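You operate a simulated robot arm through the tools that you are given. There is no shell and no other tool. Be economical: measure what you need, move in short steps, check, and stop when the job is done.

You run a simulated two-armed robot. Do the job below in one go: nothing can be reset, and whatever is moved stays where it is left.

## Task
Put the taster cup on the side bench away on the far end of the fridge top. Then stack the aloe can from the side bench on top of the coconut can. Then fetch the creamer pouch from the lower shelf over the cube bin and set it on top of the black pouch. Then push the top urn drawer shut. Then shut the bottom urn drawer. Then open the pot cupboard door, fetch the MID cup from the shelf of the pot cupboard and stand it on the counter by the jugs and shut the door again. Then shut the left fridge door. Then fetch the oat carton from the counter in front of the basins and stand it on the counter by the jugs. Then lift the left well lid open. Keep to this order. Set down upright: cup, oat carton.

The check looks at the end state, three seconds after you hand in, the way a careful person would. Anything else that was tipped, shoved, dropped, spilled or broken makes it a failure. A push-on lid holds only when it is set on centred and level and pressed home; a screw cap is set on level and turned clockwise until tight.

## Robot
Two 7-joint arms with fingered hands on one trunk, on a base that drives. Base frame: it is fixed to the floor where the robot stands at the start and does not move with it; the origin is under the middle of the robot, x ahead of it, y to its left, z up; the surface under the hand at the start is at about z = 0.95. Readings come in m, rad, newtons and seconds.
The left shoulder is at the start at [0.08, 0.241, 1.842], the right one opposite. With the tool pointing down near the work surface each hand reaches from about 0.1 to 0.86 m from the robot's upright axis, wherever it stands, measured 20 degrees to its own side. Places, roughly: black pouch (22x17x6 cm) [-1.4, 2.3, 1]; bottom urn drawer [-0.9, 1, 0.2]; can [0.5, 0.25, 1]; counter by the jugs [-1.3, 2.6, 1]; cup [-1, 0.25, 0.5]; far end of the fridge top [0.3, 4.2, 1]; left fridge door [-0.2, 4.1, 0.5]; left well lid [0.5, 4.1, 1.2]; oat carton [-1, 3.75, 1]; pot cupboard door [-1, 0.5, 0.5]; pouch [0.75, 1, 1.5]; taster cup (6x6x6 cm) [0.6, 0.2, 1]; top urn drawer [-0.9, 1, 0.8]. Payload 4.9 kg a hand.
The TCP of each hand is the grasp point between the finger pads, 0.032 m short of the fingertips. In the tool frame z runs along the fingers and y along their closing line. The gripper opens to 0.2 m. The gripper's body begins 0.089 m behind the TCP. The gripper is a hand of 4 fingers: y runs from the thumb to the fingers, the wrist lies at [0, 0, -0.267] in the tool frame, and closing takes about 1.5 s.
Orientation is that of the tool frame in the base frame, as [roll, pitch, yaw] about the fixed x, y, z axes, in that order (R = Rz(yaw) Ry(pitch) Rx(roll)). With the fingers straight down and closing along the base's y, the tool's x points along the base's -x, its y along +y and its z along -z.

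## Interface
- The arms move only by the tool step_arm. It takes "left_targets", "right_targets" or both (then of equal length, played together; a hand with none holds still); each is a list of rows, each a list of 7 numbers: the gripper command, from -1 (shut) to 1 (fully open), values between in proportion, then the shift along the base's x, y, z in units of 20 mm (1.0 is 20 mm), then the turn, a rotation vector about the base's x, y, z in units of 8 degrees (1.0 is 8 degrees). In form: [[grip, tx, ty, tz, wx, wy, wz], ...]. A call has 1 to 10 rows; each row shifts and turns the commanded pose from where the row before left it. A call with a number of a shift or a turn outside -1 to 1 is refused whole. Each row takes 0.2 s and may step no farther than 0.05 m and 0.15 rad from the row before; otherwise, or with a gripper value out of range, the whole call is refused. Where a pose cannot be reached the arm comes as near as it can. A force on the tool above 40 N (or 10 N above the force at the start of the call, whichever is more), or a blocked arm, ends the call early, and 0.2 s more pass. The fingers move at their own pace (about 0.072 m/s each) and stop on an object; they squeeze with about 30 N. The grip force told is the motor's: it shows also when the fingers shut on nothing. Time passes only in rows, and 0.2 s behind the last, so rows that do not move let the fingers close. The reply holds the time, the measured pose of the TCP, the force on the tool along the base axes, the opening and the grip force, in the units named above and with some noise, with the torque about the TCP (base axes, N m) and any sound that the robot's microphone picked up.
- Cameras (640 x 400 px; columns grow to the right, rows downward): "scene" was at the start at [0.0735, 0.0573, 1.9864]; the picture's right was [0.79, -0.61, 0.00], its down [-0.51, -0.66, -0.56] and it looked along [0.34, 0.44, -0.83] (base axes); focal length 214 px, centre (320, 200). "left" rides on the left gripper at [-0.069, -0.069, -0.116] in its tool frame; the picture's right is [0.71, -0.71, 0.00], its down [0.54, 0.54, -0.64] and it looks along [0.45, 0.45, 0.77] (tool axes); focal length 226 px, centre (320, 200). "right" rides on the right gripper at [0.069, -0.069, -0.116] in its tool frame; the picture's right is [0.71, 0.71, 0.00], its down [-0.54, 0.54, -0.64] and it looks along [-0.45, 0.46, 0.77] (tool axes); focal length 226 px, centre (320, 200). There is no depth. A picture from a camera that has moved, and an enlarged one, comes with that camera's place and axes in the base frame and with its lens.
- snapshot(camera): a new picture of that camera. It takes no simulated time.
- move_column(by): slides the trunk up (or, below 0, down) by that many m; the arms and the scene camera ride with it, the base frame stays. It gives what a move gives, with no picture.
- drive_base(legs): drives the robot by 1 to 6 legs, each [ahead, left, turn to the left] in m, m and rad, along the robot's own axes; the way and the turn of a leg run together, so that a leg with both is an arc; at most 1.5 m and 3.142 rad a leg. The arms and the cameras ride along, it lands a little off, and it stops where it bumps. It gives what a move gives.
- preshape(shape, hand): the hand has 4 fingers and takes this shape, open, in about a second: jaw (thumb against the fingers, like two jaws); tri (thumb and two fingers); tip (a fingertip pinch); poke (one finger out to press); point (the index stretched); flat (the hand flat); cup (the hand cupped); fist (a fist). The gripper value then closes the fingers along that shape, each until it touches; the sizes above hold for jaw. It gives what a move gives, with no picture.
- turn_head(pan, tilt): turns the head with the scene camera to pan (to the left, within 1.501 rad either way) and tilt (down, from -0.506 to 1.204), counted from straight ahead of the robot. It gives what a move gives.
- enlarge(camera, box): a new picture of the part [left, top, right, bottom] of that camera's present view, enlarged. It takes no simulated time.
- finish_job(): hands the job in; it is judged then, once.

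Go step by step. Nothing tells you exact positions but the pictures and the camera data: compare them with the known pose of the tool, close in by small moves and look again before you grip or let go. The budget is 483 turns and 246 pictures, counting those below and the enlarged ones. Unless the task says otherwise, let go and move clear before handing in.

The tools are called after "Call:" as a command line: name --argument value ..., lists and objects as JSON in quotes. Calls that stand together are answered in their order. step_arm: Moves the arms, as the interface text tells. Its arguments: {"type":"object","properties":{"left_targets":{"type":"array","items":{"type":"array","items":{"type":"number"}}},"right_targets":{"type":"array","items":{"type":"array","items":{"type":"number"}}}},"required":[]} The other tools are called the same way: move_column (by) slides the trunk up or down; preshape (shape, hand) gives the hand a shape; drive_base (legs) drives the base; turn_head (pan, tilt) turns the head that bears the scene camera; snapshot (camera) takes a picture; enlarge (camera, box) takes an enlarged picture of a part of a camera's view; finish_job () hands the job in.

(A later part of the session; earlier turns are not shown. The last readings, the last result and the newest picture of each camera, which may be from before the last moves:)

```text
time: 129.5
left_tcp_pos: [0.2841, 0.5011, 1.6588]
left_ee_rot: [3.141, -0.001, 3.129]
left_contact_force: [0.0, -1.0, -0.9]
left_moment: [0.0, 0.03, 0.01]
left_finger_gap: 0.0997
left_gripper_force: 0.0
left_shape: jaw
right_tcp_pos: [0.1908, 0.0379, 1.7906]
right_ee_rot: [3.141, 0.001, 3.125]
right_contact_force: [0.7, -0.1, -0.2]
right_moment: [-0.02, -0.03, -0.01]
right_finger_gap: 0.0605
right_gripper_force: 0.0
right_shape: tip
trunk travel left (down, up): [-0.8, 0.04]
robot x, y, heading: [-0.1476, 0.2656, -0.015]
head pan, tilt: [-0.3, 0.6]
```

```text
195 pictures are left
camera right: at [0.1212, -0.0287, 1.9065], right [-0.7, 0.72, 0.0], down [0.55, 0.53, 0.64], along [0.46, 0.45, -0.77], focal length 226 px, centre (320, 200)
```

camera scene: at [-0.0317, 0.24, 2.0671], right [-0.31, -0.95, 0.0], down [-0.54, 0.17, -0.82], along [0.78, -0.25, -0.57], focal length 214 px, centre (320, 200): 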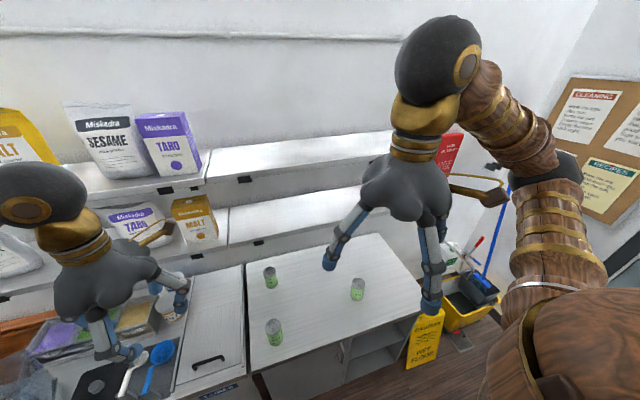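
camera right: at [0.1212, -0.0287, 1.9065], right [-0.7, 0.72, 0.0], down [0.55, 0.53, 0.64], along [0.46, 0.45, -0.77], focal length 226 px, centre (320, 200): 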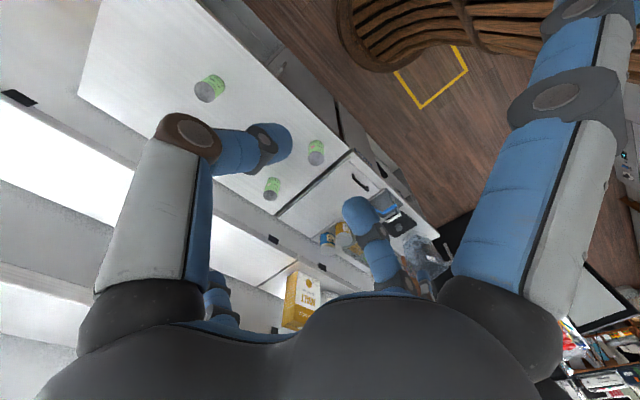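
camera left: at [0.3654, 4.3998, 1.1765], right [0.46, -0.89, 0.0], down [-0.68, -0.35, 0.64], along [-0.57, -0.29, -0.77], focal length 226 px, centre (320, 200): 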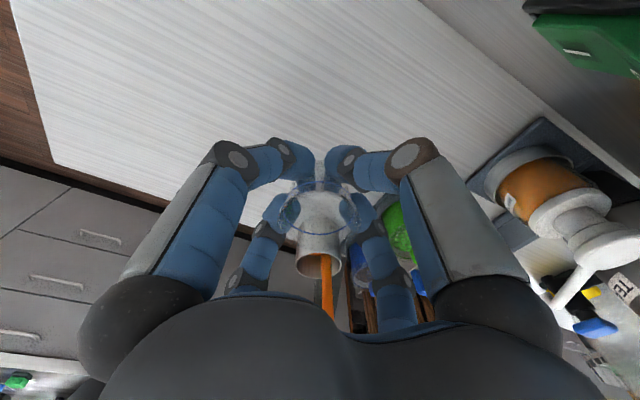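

"tip" pinches with just two fingers while the others splay, ideal for a tilted placement under the shelf; but the lower splayed finger needs clearance, so I'll first set the aloe can near the bench's front edge with a vertical claw grasp. Get in position.

Call:
preshape --hand "right" --shape "jaw"

Call:
drive_base --legs '[[0.12, 0, 0.012]]'

Call:
move_column --by -0.38

Call:
turn_head --pan -0.2 --tilt 0.7

Call:
snapshot --camera "scene"

```text
time: 130.4
left_tcp_pos: [0.2839, 0.4993, 1.6575]
left_ee_rot: [3.141, -0.002, 3.129]
left_contact_force: [0.5, 0.7, 0.1]
left_moment: [0.02, -0.02, 0.0]
left_finger_gap: 0.0995
left_gripper_force: 0.0
left_shape: jaw
right_tcp_pos: [0.1907, 0.0387, 1.7915]
right_ee_rot: [-3.141, 0.001, 3.124]
right_contact_force: [-0.5, 0.3, 0.4]
right_moment: [0.01, -0.02, -0.02]
right_finger_gap: 0.1999
right_gripper_force: 0.1
right_shape: jaw
trunk travel left (down, up): [-0.8, 0.04]
robot x, y, heading: [-0.1438, 0.2675, -0.016]
head pan, tilt: [-0.3, 0.6]
```

```text
time: 131.7
left_tcp_pos: [0.3832, 0.5057, 1.6608]
left_ee_rot: [3.139, 0.011, -3.141]
left_contact_force: [-2.0, -0.6, 0.6]
left_moment: [-0.01, -0.13, 0.0]
left_finger_gap: 0.0999
left_gripper_force: 0.1
left_shape: jaw
right_tcp_pos: [0.2937, 0.0405, 1.7935]
right_ee_rot: [3.141, 0.014, 3.138]
right_contact_force: [-0.8, 0.6, -0.2]
right_moment: [0.01, -0.16, 0.0]
right_finger_gap: 0.2001
right_gripper_force: 0.1
right_shape: jaw
trunk travel left (down, up): [-0.8, 0.04]
robot x, y, heading: [-0.0278, 0.2695, -0.002]
head pan, tilt: [-0.3, 0.6]
```

```text
time: 135.3
left_tcp_pos: [0.3987, 0.506, 1.2771]
left_ee_rot: [-3.141, 0.0, 3.139]
left_contact_force: [-0.1, 0.0, -0.8]
left_moment: [-0.01, 0.02, 0.01]
left_finger_gap: 0.0998
left_gripper_force: 0.0
left_shape: jaw
right_tcp_pos: [0.3122, 0.0407, 1.4105]
right_ee_rot: [3.141, 0.003, 3.138]
right_contact_force: [0.1, -0.4, -0.5]
right_moment: [-0.01, -0.01, 0.02]
right_finger_gap: 0.2
right_gripper_force: 0.0
right_shape: jaw
trunk travel left (down, up): [-0.42, 0.42]
robot x, y, heading: [-0.0259, 0.2675, 0.0]
head pan, tilt: [-0.3, 0.6]
```

```text
time: 136.0
left_tcp_pos: [0.3978, 0.5046, 1.2767]
left_ee_rot: [3.141, 0.0, 3.141]
left_contact_force: [0.1, -0.2, -0.2]
left_moment: [0.04, 0.01, -0.01]
left_finger_gap: 0.0995
left_gripper_force: 0.2
left_shape: jaw
right_tcp_pos: [0.3118, 0.0411, 1.4107]
right_ee_rot: [3.141, 0.001, 3.138]
right_contact_force: [1.1, 0.3, 0.5]
right_moment: [0.01, 0.03, 0.03]
right_finger_gap: 0.2
right_gripper_force: 0.0
right_shape: jaw
trunk travel left (down, up): [-0.42, 0.42]
robot x, y, heading: [-0.0294, 0.2691, 0.001]
head pan, tilt: [-0.201, 0.7]
```

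```text
194 pictures are left
camera scene: at [0.0851, 0.2501, 1.6785], right [-0.2, -0.98, 0.0], down [-0.63, 0.13, -0.77], along [0.75, -0.15, -0.64], focal length 214 px, centre (320, 200)
```

scene: 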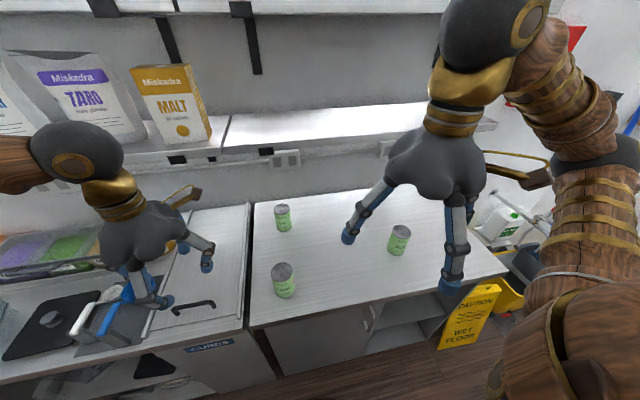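

Call:
step_arm --right_targets '[[0.5, 0.97, -0.785, -0.6, 0, 0, 0], [0.5, 0.97, -0.785, -0.6, 0, 0, 0], [0.5, 0.97, -0.785, -0.6, 0, 0, 0], [0.5, 0.97, -0.785, -0.6, 0, 0, 0], [0.5, 0.97, -0.785, -0.6, 0, 0, 0], [0.5, 0.97, -0.785, -0.6, 0, 0, 0], [0.5, 0.97, -0.785, -0.6, 0, 0, 0], [0.5, 0.97, -0.785, -0.6, 0, 0, 0], [0.5, 0.97, -0.785, -0.6, 0, 0, 0], [0.5, 0.97, -0.785, -0.6, 0, 0, 0]]'

Call:
step_arm --right_targets '[[0.5, 0.97, -0.785, -0.6, 0, 0, 0], [0.5, 0.97, -0.785, -0.6, 0, 0, 0], [0.5, 0.97, -0.785, -0.6, 0, 0, 0]]'

Call:
snapshot --camera "right"

```text
time: 138.2
left_tcp_pos: [0.398, 0.5046, 1.2768]
left_ee_rot: [3.14, -0.001, -3.141]
left_contact_force: [0.5, 0.8, -0.2]
left_moment: [-0.02, -0.02, -0.03]
left_finger_gap: 0.1
left_gripper_force: 0.1
left_shape: jaw
right_tcp_pos: [0.3445, 0.0613, 1.3078]
right_ee_rot: [-3.141, 0.001, 3.139]
right_contact_force: [-0.4, 0.5, 0.2]
right_moment: [0.02, 0.02, 0.02]
right_finger_gap: 0.1502
right_gripper_force: 0.1
right_shape: jaw
right hand out of reach, approached as far as the arm can: row 1, 2, 3, 4, 5, 6, 7, 8, 9, 10
trunk travel left (down, up): [-0.42, 0.42]
robot x, y, heading: [-0.0298, 0.2673, -0.001]
head pan, tilt: [-0.201, 0.7]
```

```text
time: 139.0
left_tcp_pos: [0.3985, 0.5051, 1.2773]
left_ee_rot: [3.141, 0.002, -3.14]
left_contact_force: [-0.1, -0.3, -0.6]
left_moment: [-0.01, 0.0, -0.01]
left_finger_gap: 0.0997
left_gripper_force: 0.0
left_shape: jaw
right_tcp_pos: [0.3501, 0.0677, 1.2859]
right_ee_rot: [3.141, 0.002, 3.136]
right_contact_force: [0.7, 0.4, -0.8]
right_moment: [0.04, 0.01, -0.01]
right_finger_gap: 0.1506
right_gripper_force: 0.0
right_shape: jaw
right hand out of reach, approached as far as the arm can: row 1, 2, 3
trunk travel left (down, up): [-0.42, 0.42]
robot x, y, heading: [-0.0277, 0.2673, 0.003]
head pan, tilt: [-0.201, 0.7]
```

```text
193 pictures are left
camera right: at [0.2804, 0.0004, 1.4022], right [-0.7, 0.71, 0.0], down [0.54, 0.54, 0.64], along [0.46, 0.45, -0.77], focal length 226 px, centre (320, 200)
```

right: 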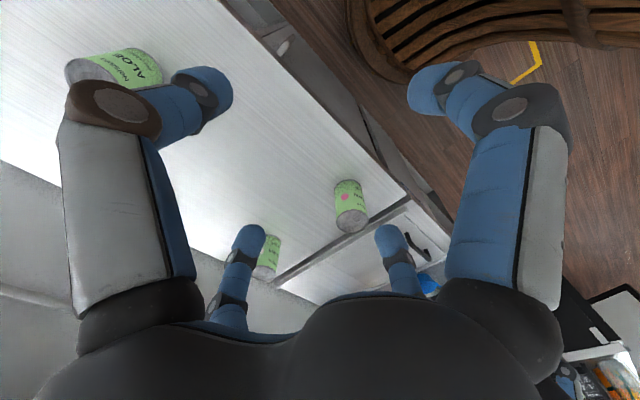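

The right arm hit some reach limit in this posture. I'll test whether turning the wrist frees it.

Call:
step_arm --right_targets '[[0.5, 0, 0, 0, 0, 0, -1], [0.5, 0, 0, 0, 0, 0, -1], [0.5, 0, 0, 0, 0, 0, -1]]'

Call:
snapshot --camera "scene"

```text
time: 139.8
left_tcp_pos: [0.3984, 0.5051, 1.2775]
left_ee_rot: [3.142, 0.001, -3.141]
left_contact_force: [-0.7, -0.5, -0.4]
left_moment: [0.03, 0.0, 0.02]
left_finger_gap: 0.0998
left_gripper_force: 0.0
left_shape: jaw
right_tcp_pos: [0.3486, 0.0669, 1.2858]
right_ee_rot: [3.141, 0.0, 2.718]
right_contact_force: [-0.1, -0.4, -0.1]
right_moment: [-0.05, 0.03, -0.02]
right_finger_gap: 0.1504
right_gripper_force: 0.0
right_shape: jaw
trunk travel left (down, up): [-0.42, 0.42]
robot x, y, heading: [-0.028, 0.2664, -0.001]
head pan, tilt: [-0.201, 0.7]
```

```text
192 pictures are left
camera scene: at [0.085, 0.2501, 1.6785], right [-0.2, -0.98, 0.0], down [-0.63, 0.13, -0.76], along [0.75, -0.15, -0.64], focal length 214 px, centre (320, 200)
```

scene: 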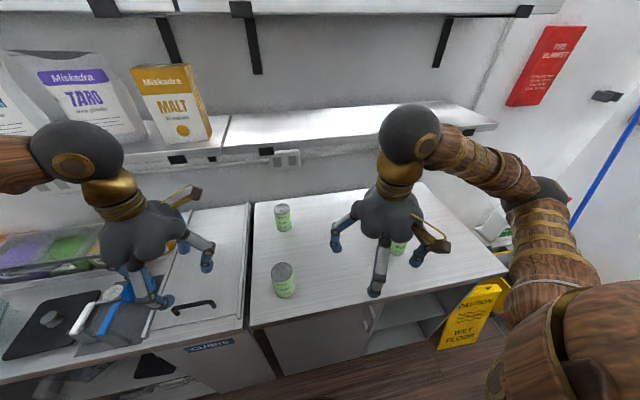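

Call:
step_arm --right_targets '[[0.5, 0.9, -0.9, 0, 0, 0, 0], [0.5, 0.9, -0.9, 0, 0, 0, 0], [0.5, 0.9, -0.9, 0, 0, 0, 0], [0.5, 0.9, -0.9, 0, 0, 0, 0]]'

```text
time: 140.8
left_tcp_pos: [0.3985, 0.5039, 1.2788]
left_ee_rot: [3.141, -0.002, -3.14]
left_contact_force: [0.6, 0.2, -0.4]
left_moment: [0.0, 0.0, 0.02]
left_finger_gap: 0.0996
left_gripper_force: 0.0
left_shape: jaw
right_tcp_pos: [0.4201, -0.0062, 1.286]
right_ee_rot: [3.142, 0.002, 2.72]
right_contact_force: [0.2, 0.0, 0.0]
right_moment: [0.01, 0.0, -0.01]
right_finger_gap: 0.1502
right_gripper_force: 0.1
right_shape: jaw
trunk travel left (down, up): [-0.42, 0.42]
robot x, y, heading: [-0.0271, 0.2673, -0.003]
head pan, tilt: [-0.201, 0.7]
```

Call:
step_arm --right_targets '[[0.5, 0.9, -0.98, 0, 0, 0, -1], [0.5, 0.9, -0.98, 0, 0, 0, -1], [0.5, 0.9, -0.98, 0, 0, 0, -1], [0.5, 0.9, -0.98, -0.5, 0, 0, 0], [0.5, 0.9, -0.98, -0.5, 0, 0, 0], [0.5, 0.9, -0.98, -0.5, 0, 0, 0], [0.5, 0.9, -0.98, -0.5, 0, 0, 0], [0.5, 0.9, -0.98, -0.5, 0, 0, 0]]'

Call:
snapshot --camera "right"

```text
time: 142.6
left_tcp_pos: [0.3981, 0.5061, 1.2781]
left_ee_rot: [3.14, 0.002, 3.14]
left_contact_force: [-0.4, 0.5, 0.5]
left_moment: [-0.02, 0.01, 0.01]
left_finger_gap: 0.0996
left_gripper_force: 0.1
left_shape: jaw
right_tcp_pos: [0.5229, -0.1181, 1.2597]
right_ee_rot: [-3.142, 0.0, 2.299]
right_contact_force: [0.7, 0.0, -0.2]
right_moment: [0.0, 0.0, -0.03]
right_finger_gap: 0.1506
right_gripper_force: 0.1
right_shape: jaw
right hand out of reach, approached as far as the arm can: row 6, 7, 8
trunk travel left (down, up): [-0.42, 0.42]
robot x, y, heading: [-0.0272, 0.2672, 0.001]
head pan, tilt: [-0.201, 0.7]
```

```text
191 pictures are left
camera right: at [0.4258, -0.1109, 1.376], right [0.06, 1.0, 0.0], down [0.76, -0.04, 0.64], along [0.64, -0.04, -0.77], focal length 226 px, centre (320, 200)
```

right: 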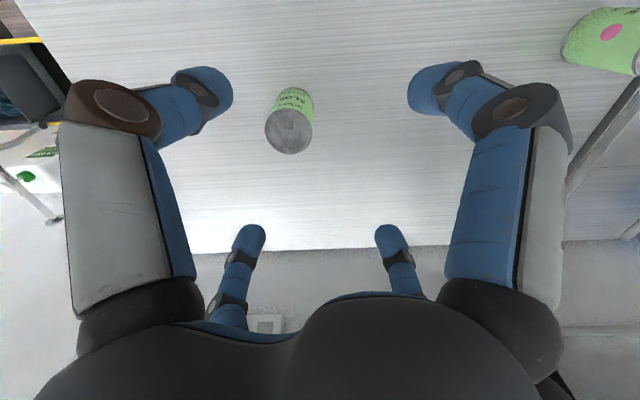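

Call:
step_arm --right_targets '[[0.5, 0, 0, 0, 0, 0, -1], [0.5, 0, 0, 0, 0, 0, -1], [0.5, 0.7, -0.75, 0, 0, 0, -1], [0.5, 0.7, -0.75, 0, 0, 0, 0], [0.5, 0.7, -0.75, 0, 0, 0, 0]]'

Call:
snapshot --camera "right"

```text
time: 143.8
left_tcp_pos: [0.398, 0.5056, 1.2773]
left_ee_rot: [3.141, 0.001, -3.142]
left_contact_force: [0.4, 1.0, -0.1]
left_moment: [-0.01, 0.0, -0.02]
left_finger_gap: 0.1001
left_gripper_force: 0.1
left_shape: jaw
right_tcp_pos: [0.5649, -0.1627, 1.2597]
right_ee_rot: [3.141, 0.002, 1.88]
right_contact_force: [-0.3, 0.1, -0.3]
right_moment: [0.04, 0.0, 0.02]
right_finger_gap: 0.1503
right_gripper_force: 0.0
right_shape: jaw
trunk travel left (down, up): [-0.42, 0.42]
robot x, y, heading: [-0.0311, 0.266, -0.0]
head pan, tilt: [-0.201, 0.7]
```

```text
190 pictures are left
camera right: at [0.4777, -0.1162, 1.3754], right [0.46, 0.89, 0.0], down [0.68, -0.35, 0.64], along [0.57, -0.3, -0.77], focal length 226 px, centre (320, 200)
```

right: 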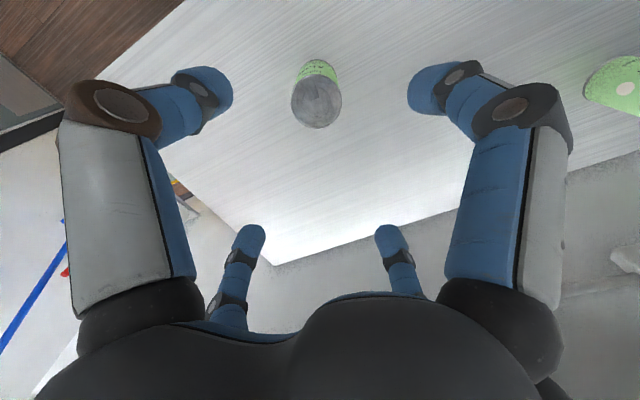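

Aligned over the aloe can. Descend and grasp.

Call:
step_arm --right_targets '[[0.5, -0.1, 0, -1, 0, 0, 0], [0.5, 0, 0, -1, 0, 0, 0], [0.5, 0, 0, -1, 0, 0, 0], [0.5, 0, 0, -1, 0, 0, 0], [0.5, 0, 0, -1, 0, 0, 0], [0.5, 0, 0, -1, 0, 0, 0], [0.5, 0, 0, -1, 0, 0, 0], [0.5, 0, 0, -1, 0, 0, 0], [0.5, 0, 0, -1, 0, 0, 0]]'

Call:
snapshot --camera "right"

```text
time: 145.8
left_tcp_pos: [0.3989, 0.5047, 1.2778]
left_ee_rot: [3.139, 0.001, -3.141]
left_contact_force: [0.2, 0.1, -1.5]
left_moment: [0.0, 0.04, -0.02]
left_finger_gap: 0.0996
left_gripper_force: 0.1
left_shape: jaw
right_tcp_pos: [0.5629, -0.1622, 1.08]
right_ee_rot: [-3.141, 0.003, 1.882]
right_contact_force: [0.0, -0.3, -0.5]
right_moment: [-0.03, 0.01, 0.0]
right_finger_gap: 0.1502
right_gripper_force: 0.0
right_shape: jaw
trunk travel left (down, up): [-0.42, 0.42]
robot x, y, heading: [-0.031, 0.2669, 0.002]
head pan, tilt: [-0.201, 0.7]
```

```text
189 pictures are left
camera right: at [0.4764, -0.116, 1.1964], right [0.46, 0.89, 0.0], down [0.68, -0.35, 0.64], along [0.57, -0.3, -0.77], focal length 226 px, centre (320, 200)
```

right: 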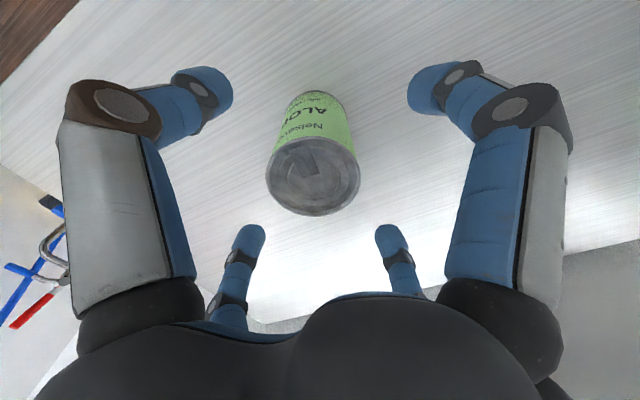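

Call:
step_arm --right_targets '[[0.5, 0, -0.2, -1, 0, 0, 0], [0.5, 0, 0, -1, 0, 0, 0], [0.5, 0, 0, -1, 0, 0, 0], [0, 0, 0, -0.25, 0, 0, 0], [-0.4, 0, 0, 0, 0, 0, 0], [-0.8, 0, 0, 0, 0, 0, 0], [-1, 0, 0, 0, 0, 0, 0], [-1, 0, 0, 0, 0, 0, 0], [-1, 0, 0, 0, 0, 0, 0]]'

Call:
snapshot --camera "right"

```text
time: 147.8
left_tcp_pos: [0.3999, 0.5053, 1.2776]
left_ee_rot: [3.139, 0.0, -3.14]
left_contact_force: [0.8, 0.5, 0.4]
left_moment: [-0.01, 0.01, 0.03]
left_finger_gap: 0.1
left_gripper_force: 0.0
left_shape: jaw
right_tcp_pos: [0.5612, -0.1669, 1.0149]
right_ee_rot: [3.141, 0.001, 1.881]
right_contact_force: [0.3, 0.1, 0.2]
right_moment: [0.0, 0.03, -0.01]
right_finger_gap: 0.0623
right_gripper_force: 30.2
right_shape: jaw
trunk travel left (down, up): [-0.42, 0.42]
robot x, y, heading: [-0.0303, 0.2646, -0.001]
head pan, tilt: [-0.201, 0.7]
```

```text
188 pictures are left
camera right: at [0.4751, -0.1203, 1.1309], right [0.46, 0.89, 0.0], down [0.68, -0.35, 0.64], along [0.57, -0.3, -0.77], focal length 226 px, centre (320, 200)
```

right: 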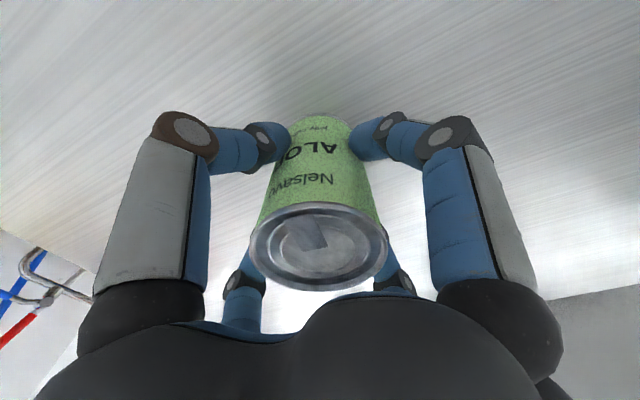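

Call:
step_arm --right_targets '[[-1, 0, 0, 1, 0, 0, 0], [-1, 0, 0, 1, 0, 0, 0], [-1, -0.55, 0.95, 0.5, 0, 0, 0], [-1, -0.55, 0.95, 0, 0, 0, 0], [-1, -0.55, 0.95, 0, 0, 0, 0], [-1, -0.55, 0.95, 0, 0, 0, 0], [-1, -0.55, 0.95, 0, 0, 0, 0], [-1, -0.55, 0.95, 0, 0, 0, 0], [-1, -0.55, 0.95, 0, 0, 0, 0], [-1, -0.55, 0.95, 0, 0, 0, 0]]'

Call:
step_arm --right_targets '[[-1, -0.55, 0.95, 0, 0, 0, 0], [-1, -0.55, 0.95, 0, 0, 0, 0], [-1, -0.55, 0.95, 0, 0, 0, 0], [-1, -0.55, 0.95, 0, 0, 0, 0], [-1, 0, 0, -1, 0, 0, 0]]'

Call:
snapshot --camera "scene"

```text
time: 150.0
left_tcp_pos: [0.3987, 0.5067, 1.2763]
left_ee_rot: [3.142, 0.001, 3.141]
left_contact_force: [-0.2, -0.2, -0.4]
left_moment: [0.01, 0.01, -0.03]
left_finger_gap: 0.0995
left_gripper_force: 0.0
left_shape: jaw
right_tcp_pos: [0.4735, -0.0139, 1.066]
right_ee_rot: [3.14, 0.004, 1.878]
right_contact_force: [-0.1, 0.9, -5.4]
right_moment: [0.01, -0.02, 0.01]
right_finger_gap: 0.0625
right_gripper_force: 30.1
right_shape: jaw
trunk travel left (down, up): [-0.42, 0.42]
robot x, y, heading: [-0.0304, 0.2666, -0.0]
head pan, tilt: [-0.201, 0.7]
```

```text
time: 151.2
left_tcp_pos: [0.3983, 0.5051, 1.2777]
left_ee_rot: [3.139, 0.0, 3.141]
left_contact_force: [1.0, -0.3, -0.2]
left_moment: [-0.04, 0.0, 0.03]
left_finger_gap: 0.0998
left_gripper_force: 0.0
left_shape: jaw
right_tcp_pos: [0.431, 0.0606, 1.0439]
right_ee_rot: [3.141, 0.001, 1.881]
right_contact_force: [-0.4, -0.3, -6.0]
right_moment: [0.04, -0.02, 0.0]
right_finger_gap: 0.0625
right_gripper_force: 30.4
right_shape: jaw
trunk travel left (down, up): [-0.42, 0.42]
robot x, y, heading: [-0.0283, 0.269, -0.003]
head pan, tilt: [-0.201, 0.7]
```

```text
187 pictures are left
camera scene: at [0.0863, 0.2496, 1.6784], right [-0.2, -0.98, 0.0], down [-0.63, 0.13, -0.76], along [0.75, -0.15, -0.64], focal length 214 px, centre (320, 200)
```

scene: 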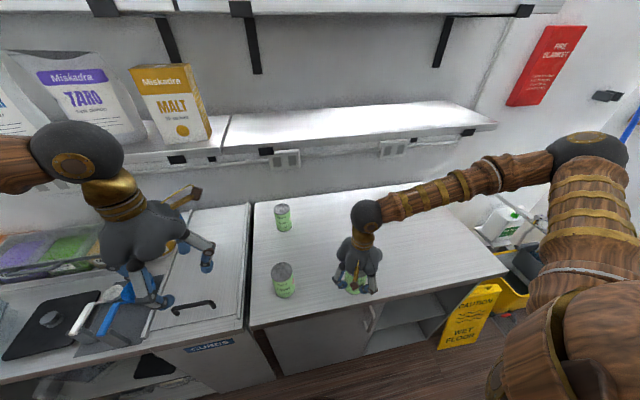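

Call:
step_arm --right_targets '[[-1, 0, 0, -0.8, 0, 0, 0], [-1, 0, 0, -0.4, 0, 0, 0], [-1, 0, 0, -0.15, 0, 0, 0]]'

Call:
step_arm --right_targets '[[-1, 0, 0, -0.15, 0, 0, 0]]'

```text
time: 152.0
left_tcp_pos: [0.3987, 0.5051, 1.2781]
left_ee_rot: [3.139, 0.0, -3.141]
left_contact_force: [-0.1, 0.0, -0.3]
left_moment: [0.02, -0.06, 0.01]
left_finger_gap: 0.0997
left_gripper_force: 0.1
left_shape: jaw
right_tcp_pos: [0.4312, 0.0621, 1.0164]
right_ee_rot: [-3.141, 0.002, 1.882]
right_contact_force: [0.8, 0.6, -5.4]
right_moment: [0.01, -0.01, -0.01]
right_finger_gap: 0.0624
right_gripper_force: 29.8
right_shape: jaw
trunk travel left (down, up): [-0.42, 0.42]
robot x, y, heading: [-0.0319, 0.2639, 0.002]
head pan, tilt: [-0.201, 0.7]
```

```text
time: 152.4
left_tcp_pos: [0.3984, 0.5042, 1.2774]
left_ee_rot: [3.141, 0.0, 3.14]
left_contact_force: [-0.4, 0.6, 0.0]
left_moment: [-0.02, -0.04, 0.01]
left_finger_gap: 0.0996
left_gripper_force: 0.0
left_shape: jaw
right_tcp_pos: [0.4305, 0.062, 1.0152]
right_ee_rot: [3.14, 0.0, 1.881]
right_contact_force: [1.0, 0.5, -1.5]
right_moment: [-0.04, 0.04, -0.01]
right_finger_gap: 0.062
right_gripper_force: 30.0
right_shape: jaw
trunk travel left (down, up): [-0.42, 0.42]
robot x, y, heading: [-0.03, 0.2652, 0.001]
head pan, tilt: [-0.201, 0.7]
```

Call:
step_arm --right_targets '[[-0.2, 0, 0, 0, 0, 0, 0], [0.1, 0, 0, 0, 0, 0, 0], [0.1, 0, 0, 0, 0, 0, 0], [0.1, 0, 0, 0, 0, 0, 0], [0.1, 0, 0, 1, 0, 0, 0], [0.1, 0, 0, 1, 0, 0, 0], [0.1, 0, 0, 1, 0, 0, 0], [0.1, 0, 0, 1, 0, 0, 0], [0.1, 0, 0, 1, 0, 0, 0], [0.1, 0, 0, 1, 0, 0, 0]]'

Call:
step_arm --right_targets '[[0.1, 0, 0, 1, 0, 0, 0], [0.1, 0, 0, 1, 0, 0, 0], [0.1, 0, -1, 1, 0, 0, 0], [0.1, 0, -1, 1, 0, 0, 0], [0.1, 0, -1, 0.5, 0, 0, 0], [0.1, 0, -1, 0, 0, 0, 0], [0.1, 0, -1, 0, 0, 0, 0], [0.1, 0, -1, 0, 0, 0, 0], [0.1, 0, -1, 0, 0, 0, 0], [0.1, 0, -1, 0, 0, 0, 0]]'

Call:
preshape --hand "left" --shape "tip"

Call:
turn_head --pan 0 --tilt 0.75

Call:
snapshot --camera "scene"

```text
time: 154.6
left_tcp_pos: [0.399, 0.5051, 1.2766]
left_ee_rot: [-3.141, -0.001, 3.141]
left_contact_force: [-0.4, -0.7, -0.2]
left_moment: [0.0, -0.01, -0.03]
left_finger_gap: 0.0996
left_gripper_force: 0.1
left_shape: jaw
right_tcp_pos: [0.431, 0.0606, 1.1351]
right_ee_rot: [-3.141, 0.001, 1.881]
right_contact_force: [0.6, -0.6, -0.2]
right_moment: [0.01, 0.01, -0.01]
right_finger_gap: 0.1096
right_gripper_force: 0.0
right_shape: jaw
trunk travel left (down, up): [-0.42, 0.42]
robot x, y, heading: [-0.0303, 0.2656, 0.003]
head pan, tilt: [-0.201, 0.7]
```

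```text
time: 156.8
left_tcp_pos: [0.3976, 0.5047, 1.2771]
left_ee_rot: [3.139, -0.001, 3.141]
left_contact_force: [0.0, -0.7, 0.2]
left_moment: [0.01, 0.02, 0.0]
left_finger_gap: 0.0997
left_gripper_force: 0.0
left_shape: jaw
right_tcp_pos: [0.429, -0.0979, 1.2253]
right_ee_rot: [-3.141, -0.002, 1.881]
right_contact_force: [-0.3, 0.0, 0.7]
right_moment: [0.03, -0.04, 0.01]
right_finger_gap: 0.1096
right_gripper_force: 0.1
right_shape: jaw
trunk travel left (down, up): [-0.42, 0.42]
robot x, y, heading: [-0.03, 0.2699, -0.0]
head pan, tilt: [-0.201, 0.7]
```

```text
time: 157.7
left_tcp_pos: [0.3988, 0.5045, 1.2772]
left_ee_rot: [3.141, 0.0, -3.141]
left_contact_force: [-0.4, -0.5, -0.8]
left_moment: [0.0, 0.01, -0.01]
left_finger_gap: 0.2
left_gripper_force: 0.0
left_shape: tip
right_tcp_pos: [0.4291, -0.0966, 1.2253]
right_ee_rot: [3.141, 0.001, 1.882]
right_contact_force: [1.0, -1.0, -0.5]
right_moment: [0.02, -0.02, -0.01]
right_finger_gap: 0.1094
right_gripper_force: 0.0
right_shape: jaw
trunk travel left (down, up): [-0.42, 0.42]
robot x, y, heading: [-0.0272, 0.263, 0.002]
head pan, tilt: [-0.201, 0.7]
```

```text
time: 158.4
left_tcp_pos: [0.3979, 0.5057, 1.2781]
left_ee_rot: [-3.141, -0.001, 3.141]
left_contact_force: [0.4, -0.3, 0.1]
left_moment: [0.03, -0.02, 0.02]
left_finger_gap: 0.1998
left_gripper_force: 0.0
left_shape: tip
right_tcp_pos: [0.4293, -0.0966, 1.2258]
right_ee_rot: [3.141, 0.002, 1.882]
right_contact_force: [-0.3, 0.1, -0.3]
right_moment: [0.02, 0.01, 0.0]
right_finger_gap: 0.1098
right_gripper_force: 0.2
right_shape: jaw
trunk travel left (down, up): [-0.42, 0.42]
robot x, y, heading: [-0.0319, 0.2701, 0.005]
head pan, tilt: [0.0, 0.75]
```

```text
186 pictures are left
camera scene: at [0.0847, 0.267, 1.6742], right [0.0, -1.0, 0.0], down [-0.68, 0.0, -0.73], along [0.73, 0.0, -0.68], focal length 214 px, centre (320, 200)
```

scene: 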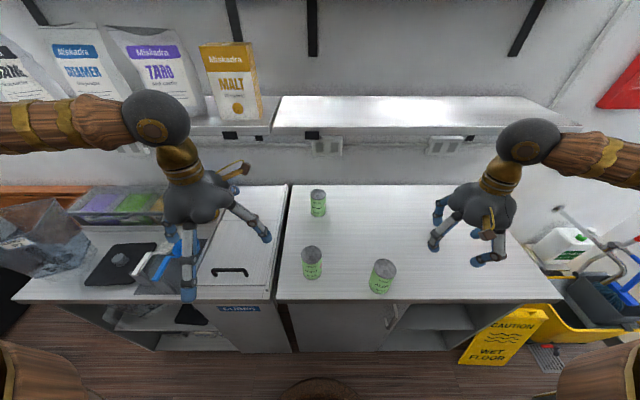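

I move the right hand clear, back off slightly, and tilt the left hand forward by ~48°.

Call:
step_arm --right_targets '[[0.1, -0.5, -1, 0.5, 0, 0, -0.5], [0.1, -0.5, -1, 0.5, 0, 0, -0.5], [0.1, -0.5, -1, 0.5, 0, 0, -0.5], [0.1, -0.5, -1, 0.5, 0, 0, -0.5], [0.1, -0.5, -1, 0.5, 0, 0, 0], [0.1, -0.5, -1, 0.5, 0, 0, 0]]'

Call:
drive_base --legs '[[-0.13, 0, 0]]'

Call:
step_arm --left_targets '[[1, 0.5, -0.5, 0, 0, -1, 0], [1, 0.5, -0.5, 0, 0, -1, 0], [1, 0.5, -0.5, 0, 0, -1, 0], [1, 0.5, -0.5, 0, 0, -1, 0], [1, 0.5, -0.5, 0, 0, -1, 0], [1, 0.5, -0.5, 0, 0, -1, 0]]'

Call:
snapshot --camera "scene"

```text
time: 159.8
left_tcp_pos: [0.3985, 0.5054, 1.2778]
left_ee_rot: [3.139, 0.001, -3.141]
left_contact_force: [-0.1, 0.2, 0.5]
left_moment: [-0.01, 0.01, 0.01]
left_finger_gap: 0.2002
left_gripper_force: 0.0
left_shape: tip
right_tcp_pos: [0.3703, -0.2177, 1.2842]
right_ee_rot: [-3.141, 0.0, 1.603]
right_contact_force: [-0.5, -0.1, -0.4]
right_moment: [0.03, 0.0, -0.01]
right_finger_gap: 0.1095
right_gripper_force: 0.1
right_shape: jaw
trunk travel left (down, up): [-0.42, 0.42]
robot x, y, heading: [-0.029, 0.2666, 0.003]
head pan, tilt: [0.0, 0.75]
```

```text
time: 161.1
left_tcp_pos: [0.2727, 0.5068, 1.2768]
left_ee_rot: [3.139, -0.002, -3.141]
left_contact_force: [0.6, 0.2, 0.8]
left_moment: [0.03, 0.0, 0.01]
left_finger_gap: 0.1999
left_gripper_force: 0.2
left_shape: tip
right_tcp_pos: [0.2451, -0.2174, 1.2833]
right_ee_rot: [-3.139, 0.003, 1.603]
right_contact_force: [-0.4, -0.5, -0.1]
right_moment: [0.0, 0.02, 0.01]
right_finger_gap: 0.1094
right_gripper_force: 0.0
right_shape: jaw
trunk travel left (down, up): [-0.42, 0.42]
robot x, y, heading: [-0.1568, 0.2676, -0.002]
head pan, tilt: [0.0, 0.75]
```

```text
time: 162.5
left_tcp_pos: [0.4275, 0.4269, 1.3159]
left_ee_rot: [3.141, 0.837, 3.14]
left_contact_force: [0.7, -0.1, -0.1]
left_moment: [0.0, -0.02, 0.06]
left_finger_gap: 0.1997
left_gripper_force: 0.1
left_shape: tip
left hand out of reach, approached as far as the arm can: row 2, 3, 4, 5, 6
right_tcp_pos: [0.2451, -0.2165, 1.2835]
right_ee_rot: [-3.141, 0.0, 1.601]
right_contact_force: [0.2, -1.6, 0.1]
right_moment: [-0.02, -0.01, 0.01]
right_finger_gap: 0.1094
right_gripper_force: 0.0
right_shape: jaw
trunk travel left (down, up): [-0.42, 0.42]
robot x, y, heading: [-0.1553, 0.2648, 0.002]
head pan, tilt: [0.0, 0.75]
```

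```text
185 pictures are left
camera scene: at [-0.0422, 0.2659, 1.6741], right [0.0, -1.0, 0.0], down [-0.68, 0.0, -0.73], along [0.73, 0.0, -0.68], focal length 214 px, centre (320, 200)
```

scene: 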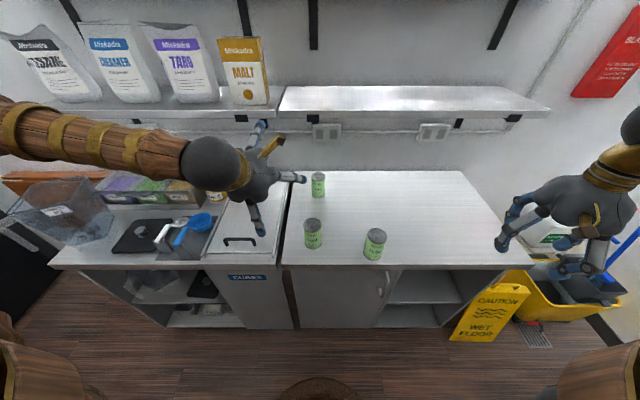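

Call:
step_arm --left_targets '[[1, 0, -1, -0.4, 0, 0, 0], [1, 0, -1, -0.4, 0, 0, 0], [1, 0, -1, -0.4, 0, 0, 0], [1, 0, -1, -0.4, 0, 0, 0], [1, 0, -1, -0.4, 0, 0, 0], [1, 0, -1, -0.4, 0, 0, 0], [1, 0, -1, -0.4, 0, 0, 0], [1, 0, -1, 0, 0, 0, 0], [1, 0, -1, 0, 0, 0, 0], [1, 0, -1, 0, 0, 0, 0]]'

Call:
step_arm --left_targets '[[1, 0, -1, 0, 0, 0, 0], [1, 0, -1, 0, 0, 0, 0], [1, 0, -1, 0, 0, 0, 0], [1, 0, -1, 0, 0, 0, 0], [1, 0, -1, 0, 0, 0, 0], [1, 0, -1, 0, 0, 0, 0], [1, 0, -1, 0, 0, 0, 0], [1, 0, -1, 0, 0, 0, 0]]'

Call:
snapshot --camera "left"

Call:
snapshot --camera "scene"

```text
time: 164.7
left_tcp_pos: [0.4246, 0.2268, 1.2594]
left_ee_rot: [3.14, 0.838, -3.141]
left_contact_force: [-1.5, 0.4, 1.0]
left_moment: [0.03, -0.01, 0.01]
left_finger_gap: 0.1999
left_gripper_force: 0.0
left_shape: tip
right_tcp_pos: [0.2438, -0.2172, 1.2829]
right_ee_rot: [-3.141, -0.001, 1.601]
right_contact_force: [-0.2, -0.2, 0.3]
right_moment: [0.01, 0.02, 0.0]
right_finger_gap: 0.1095
right_gripper_force: 0.0
right_shape: jaw
trunk travel left (down, up): [-0.42, 0.42]
robot x, y, heading: [-0.1558, 0.2688, -0.0]
head pan, tilt: [0.0, 0.75]
```

```text
time: 166.5
left_tcp_pos: [0.4278, 0.0644, 1.2594]
left_ee_rot: [3.14, 0.838, 3.141]
left_contact_force: [0.2, -0.3, 0.0]
left_moment: [0.01, 0.02, 0.0]
left_finger_gap: 0.1998
left_gripper_force: 0.1
left_shape: tip
right_tcp_pos: [0.2425, -0.2178, 1.2836]
right_ee_rot: [-3.141, 0.002, 1.603]
right_contact_force: [-0.9, -0.1, 0.3]
right_moment: [0.04, 0.04, 0.02]
right_finger_gap: 0.1094
right_gripper_force: 0.0
right_shape: jaw
trunk travel left (down, up): [-0.42, 0.42]
robot x, y, heading: [-0.1568, 0.2678, 0.003]
head pan, tilt: [0.0, 0.75]
```

```text
184 pictures are left
camera left: at [0.387, -0.0039, 1.3877], right [-0.47, -0.71, -0.53], down [-0.84, 0.54, 0.03], along [0.26, 0.46, -0.85], focal length 226 px, centre (320, 200)
```

left: 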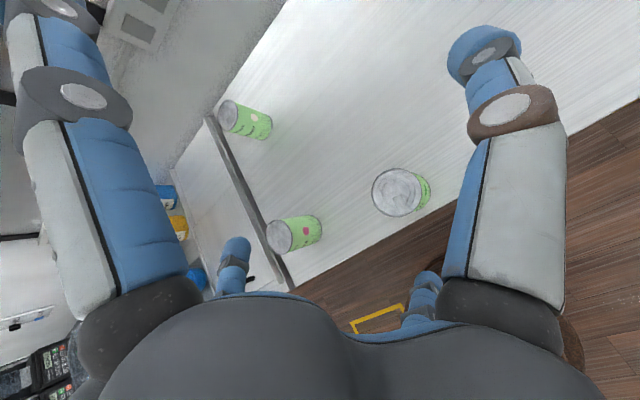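

```text
183 pictures are left
camera scene: at [-0.0434, 0.2651, 1.6742], right [0.0, -1.0, 0.0], down [-0.68, 0.0, -0.73], along [0.73, 0.0, -0.68], focal length 214 px, centre (320, 200)
```

scene: 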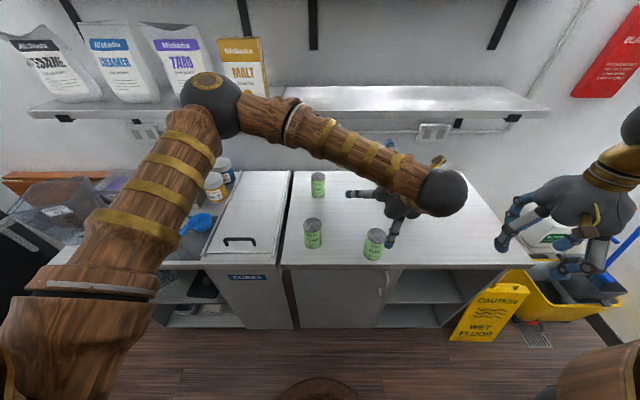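

Call:
step_arm --left_targets '[[1, 0, -0.3, -1, 0, 0, 0], [1, 0, 0, -1, 0, 0, 0], [1, 0, 0, -1, 0, 0, 0], [1, 0, 0, -1, 0, 0, 0], [1, 0, 0, -1, 0, 0, 0], [1, 0, 0, -1, 0, 0, 0], [1, 0, 0, -1, 0, 0, 0], [1, 0, 0, -1, 0, 0, 0]]'

Call:
snapshot --camera "left"

Call:
enlarge --camera "scene" --box '[280, 150, 480, 310]'

```text
time: 168.3
left_tcp_pos: [0.4266, 0.0628, 1.0989]
left_ee_rot: [3.14, 0.838, -3.14]
left_contact_force: [-0.2, 0.2, 0.7]
left_moment: [0.0, 0.0, 0.0]
left_finger_gap: 0.2
left_gripper_force: 0.0
left_shape: tip
right_tcp_pos: [0.2441, -0.217, 1.2839]
right_ee_rot: [3.141, 0.001, 1.603]
right_contact_force: [-0.4, 0.7, -0.1]
right_moment: [0.0, -0.01, -0.01]
right_finger_gap: 0.1092
right_gripper_force: 0.1
right_shape: jaw
trunk travel left (down, up): [-0.42, 0.42]
robot x, y, heading: [-0.1551, 0.2645, -0.001]
head pan, tilt: [0.0, 0.75]
```

```text
182 pictures are left
camera left: at [0.3869, -0.0068, 1.2268], right [-0.47, -0.71, -0.53], down [-0.84, 0.54, 0.03], along [0.26, 0.45, -0.85], focal length 226 px, centre (320, 200)
```

left: 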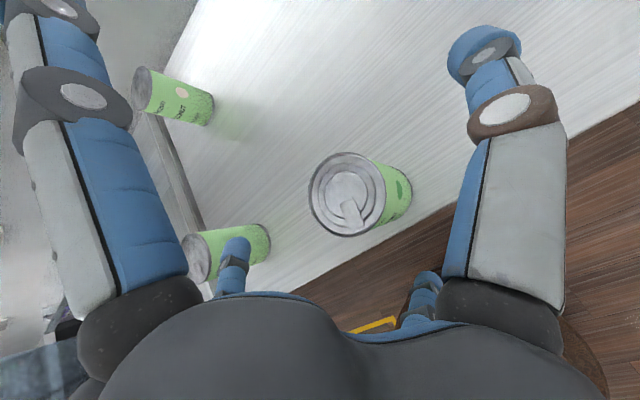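

```text
2.50 times, centred on (380, 230) of scene
camera zoom: at [-0.0429, 0.2666, 1.6742], right [0.0, -1.0, 0.0], down [-0.68, 0.0, -0.73], along [0.73, 0.0, -0.68], focal length 536 px, centre (170, 125)
```

zoom: 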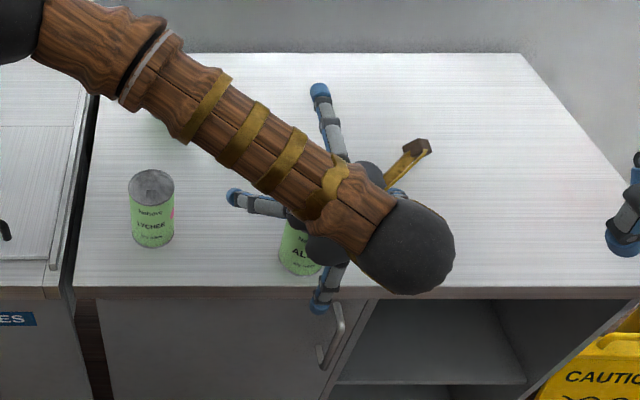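

Call:
step_arm --left_targets '[[0.6, 0.1, -0.3, -1, 0, 0, 0], [0.4, 0, 0, -1, 0, 0, 0], [0.4, 0, 0, -1, 0, 0, 0], [0.2, 0, 0, -0.9, 0, 0, 0]]'

Call:
snapshot --camera "left"

```text
time: 169.3
left_tcp_pos: [0.4289, 0.0561, 1.0217]
left_ee_rot: [3.141, 0.837, -3.139]
left_contact_force: [0.3, -0.2, -0.5]
left_moment: [-0.03, 0.0, -0.02]
left_finger_gap: 0.1205
left_gripper_force: 0.0
left_shape: tip
right_tcp_pos: [0.2444, -0.2171, 1.2846]
right_ee_rot: [3.141, 0.001, 1.603]
right_contact_force: [0.0, -0.3, 0.0]
right_moment: [0.01, 0.0, 0.01]
right_finger_gap: 0.1098
right_gripper_force: 0.1
right_shape: jaw
trunk travel left (down, up): [-0.42, 0.42]
robot x, y, heading: [-0.1586, 0.2684, 0.004]
head pan, tilt: [0.0, 0.75]
```

```text
180 pictures are left
camera left: at [0.3891, -0.0129, 1.15], right [-0.47, -0.71, -0.53], down [-0.84, 0.54, 0.03], along [0.26, 0.46, -0.85], focal length 226 px, centre (320, 200)
```

left: 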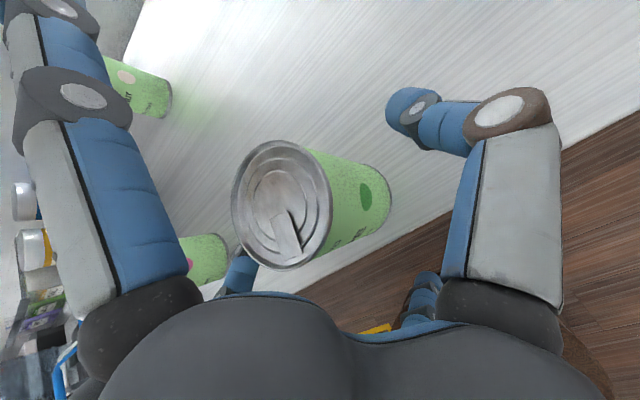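

Aligned; close the pinch.

Call:
step_arm --left_targets '[[0, 0, 0, 0, 0, 0, 0], [-0.2, 0, 0, 0, 0, 0, 0], [-0.4, 0, 0, 0, 0, 0, 0], [-0.7, 0, 0, 0, 0, 0, 0], [-1, 0, 0, 0, 0, 0, 0], [-1, 0, 0, 0, 0, 0, 0]]'

Call:
step_arm --left_targets '[[-1, 0, 0, 0.5, 0, 0, 0], [-1, 0, 0, 1, 0, 0, 0], [-1, 0, 0, 1, 0, 0, 0]]'

Call:
snapshot --camera "left"

Call:
snapshot --camera "scene"

```text
time: 170.7
left_tcp_pos: [0.4281, 0.0567, 1.0207]
left_ee_rot: [3.14, 0.838, -3.139]
left_contact_force: [0.8, 0.3, -0.3]
left_moment: [0.01, 0.03, -0.03]
left_finger_gap: 0.0531
left_gripper_force: 29.9
left_shape: tip
right_tcp_pos: [0.2436, -0.2166, 1.2834]
right_ee_rot: [-3.141, 0.001, 1.601]
right_contact_force: [-0.2, -0.2, -0.4]
right_moment: [0.01, 0.03, 0.0]
right_finger_gap: 0.1096
right_gripper_force: 0.1
right_shape: jaw
trunk travel left (down, up): [-0.42, 0.42]
robot x, y, heading: [-0.1543, 0.2677, -0.004]
head pan, tilt: [0.0, 0.75]
```

```text
time: 171.5
left_tcp_pos: [0.4265, 0.056, 1.0729]
left_ee_rot: [-3.141, 0.837, -3.141]
left_contact_force: [0.3, 0.4, -4.4]
left_moment: [0.03, -0.03, 0.0]
left_finger_gap: 0.0533
left_gripper_force: 29.7
left_shape: tip
right_tcp_pos: [0.2435, -0.217, 1.2845]
right_ee_rot: [3.14, 0.001, 1.602]
right_contact_force: [0.0, 0.1, -0.6]
right_moment: [0.02, 0.03, -0.03]
right_finger_gap: 0.1093
right_gripper_force: 0.1
right_shape: jaw
trunk travel left (down, up): [-0.42, 0.42]
robot x, y, heading: [-0.16, 0.2679, -0.0]
head pan, tilt: [0.0, 0.75]
```

```text
179 pictures are left
camera left: at [0.3875, -0.013, 1.2], right [-0.47, -0.71, -0.53], down [-0.84, 0.54, 0.03], along [0.26, 0.46, -0.85], focal length 226 px, centre (320, 200)
```

left: 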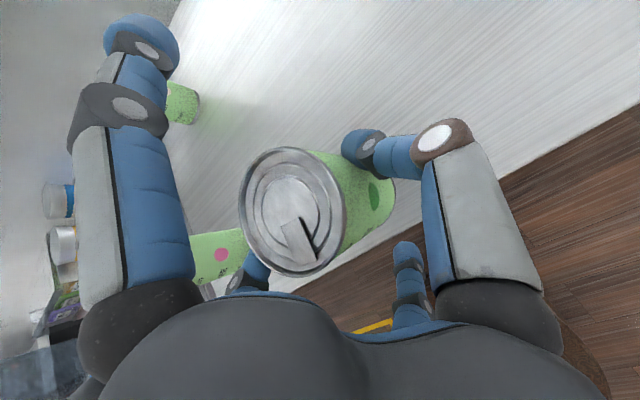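

```text
178 pictures are left
camera scene: at [-0.0432, 0.2668, 1.6741], right [0.0, -1.0, 0.0], down [-0.68, 0.0, -0.73], along [0.73, 0.0, -0.68], focal length 214 px, centre (320, 200)
```

scene: 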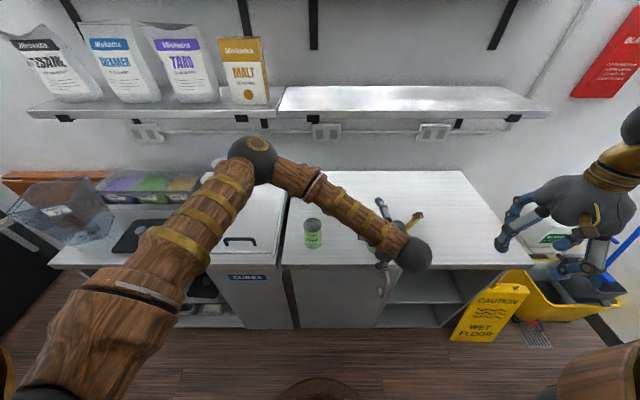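

The can hangs in the pinch. I raise it and carry it under the shelf, first forward then sideways.

Call:
step_arm --left_targets '[[-1, 0, 0, 1, 0, 0, 0], [-1, 0, 0, 1, 0, 0, 0], [-1, 0, 0, 1, 0, 0, 0], [-1, 0, 0, 1, 0, 0, 0], [-1, 0.5, 0, 0.6, 0, 0, 0], [-1, 1, 0, 0, 0, 0, 0], [-1, 1, 0, 0, 0, 0, 0], [-1, 1, 0, 0, 0, 0, 0], [-1, 1, 0, 0, 0, 0, 0], [-1, 1, 0, 0, 0, 0, 0]]'

Call:
step_arm --left_targets '[[-1, 1, 0, 0, 0, 0, 0], [-1, 1, 0, 0, 0, 0, 0], [-1, 1, 0, 0, 0, 0, 0], [-1, 1, 0, 0, 0, 0, 0], [-1, 1, 0, 0, 0, 0, 0], [-1, 1, 0, 0, 0, 0, 0]]'

Call:
snapshot --camera "left"

Call:
snapshot --camera "scene"

```text
time: 173.7
left_tcp_pos: [0.536, 0.0557, 1.1646]
left_ee_rot: [3.14, 0.835, 3.14]
left_contact_force: [0.1, 0.6, -5.7]
left_moment: [-0.03, 0.0, -0.02]
left_finger_gap: 0.0534
left_gripper_force: 29.7
left_shape: tip
right_tcp_pos: [0.2446, -0.2174, 1.2839]
right_ee_rot: [-3.142, 0.002, 1.601]
right_contact_force: [-0.1, 0.4, -0.5]
right_moment: [-0.05, 0.04, 0.02]
right_finger_gap: 0.1095
right_gripper_force: 0.1
right_shape: jaw
trunk travel left (down, up): [-0.42, 0.42]
robot x, y, heading: [-0.1559, 0.2686, -0.0]
head pan, tilt: [0.0, 0.75]
```

```text
time: 175.1
left_tcp_pos: [0.6574, 0.0548, 1.1619]
left_ee_rot: [-3.141, 0.836, 3.14]
left_contact_force: [0.1, -1.1, -5.1]
left_moment: [0.0, -0.01, -0.03]
left_finger_gap: 0.053
left_gripper_force: 30.4
left_shape: tip
right_tcp_pos: [0.2445, -0.2171, 1.2837]
right_ee_rot: [3.14, 0.0, 1.602]
right_contact_force: [-0.7, -0.3, -0.1]
right_moment: [-0.01, -0.03, 0.0]
right_finger_gap: 0.1095
right_gripper_force: 0.1
right_shape: jaw
trunk travel left (down, up): [-0.42, 0.42]
robot x, y, heading: [-0.1541, 0.2628, 0.001]
head pan, tilt: [0.0, 0.75]
```

```text
177 pictures are left
camera left: at [0.6178, -0.013, 1.29], right [-0.47, -0.71, -0.53], down [-0.84, 0.54, 0.03], along [0.26, 0.46, -0.85], focal length 226 px, centre (320, 200)
```

left: 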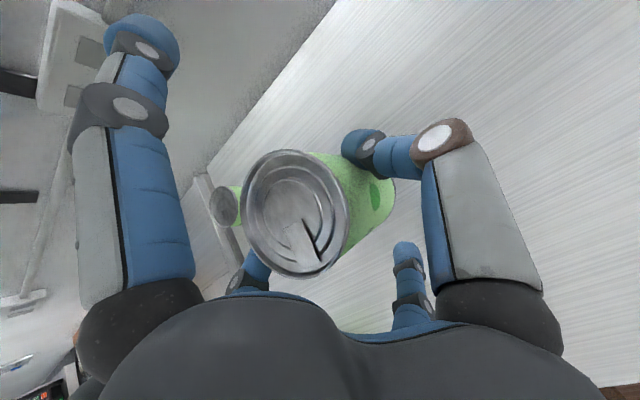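

```text
176 pictures are left
camera scene: at [-0.0421, 0.2667, 1.6741], right [0.0, -1.0, 0.0], down [-0.68, 0.0, -0.73], along [0.73, 0.0, -0.68], focal length 214 px, centre (320, 200)
```

scene: 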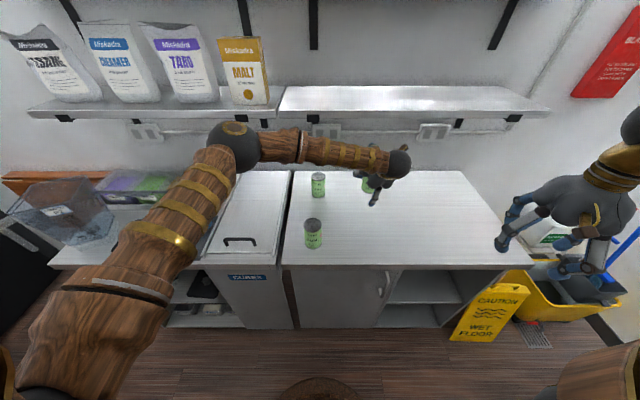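

Call:
step_arm --left_targets '[[-1, 1, 0, 0, 0, 0, 0], [-1, 1, 0, 0, 0, 0, 0], [-1, 1, 0, 0, 0, 0, 0], [-1, 1, 0, 0, 0, 0, 0], [-1, 1, 0, 0, 0, 0, 0], [-1, 1, 0, 0, 0, 0, 0]]'

Call:
snapshot --camera "left"

Call:
enlarge --camera "scene" --box '[220, 70, 480, 270]'

```text
time: 176.5
left_tcp_pos: [0.7788, 0.0556, 1.1614]
left_ee_rot: [-3.141, 0.834, 3.141]
left_contact_force: [-0.4, -0.1, -4.8]
left_moment: [-0.01, -0.03, 0.02]
left_finger_gap: 0.053
left_gripper_force: 30.1
left_shape: tip
right_tcp_pos: [0.245, -0.2179, 1.284]
right_ee_rot: [3.141, 0.0, 1.602]
right_contact_force: [0.5, 0.1, -0.4]
right_moment: [0.01, -0.04, 0.02]
right_finger_gap: 0.1094
right_gripper_force: 0.1
right_shape: jaw
trunk travel left (down, up): [-0.42, 0.42]
robot x, y, heading: [-0.1552, 0.2662, 0.002]
head pan, tilt: [0.0, 0.75]
```

```text
175 pictures are left
camera left: at [0.7387, -0.0135, 1.2899], right [-0.47, -0.71, -0.53], down [-0.84, 0.54, 0.03], along [0.26, 0.46, -0.85], focal length 226 px, centre (320, 200)
```

left: 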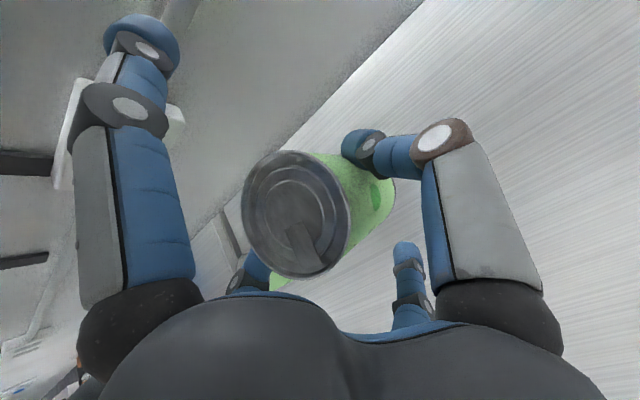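

```text
2.00 times, centred on (350, 170) of scene
camera zoom: at [-0.042, 0.2661, 1.6741], right [0.0, -1.0, 0.0], down [-0.68, 0.0, -0.73], along [0.73, 0.0, -0.68], focal length 429 px, centre (260, 260)
```

zoom: 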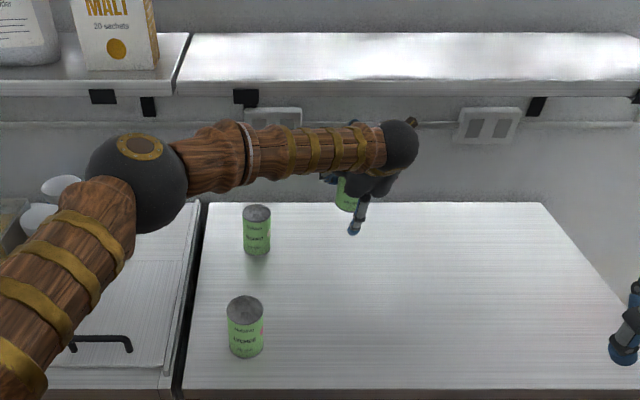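

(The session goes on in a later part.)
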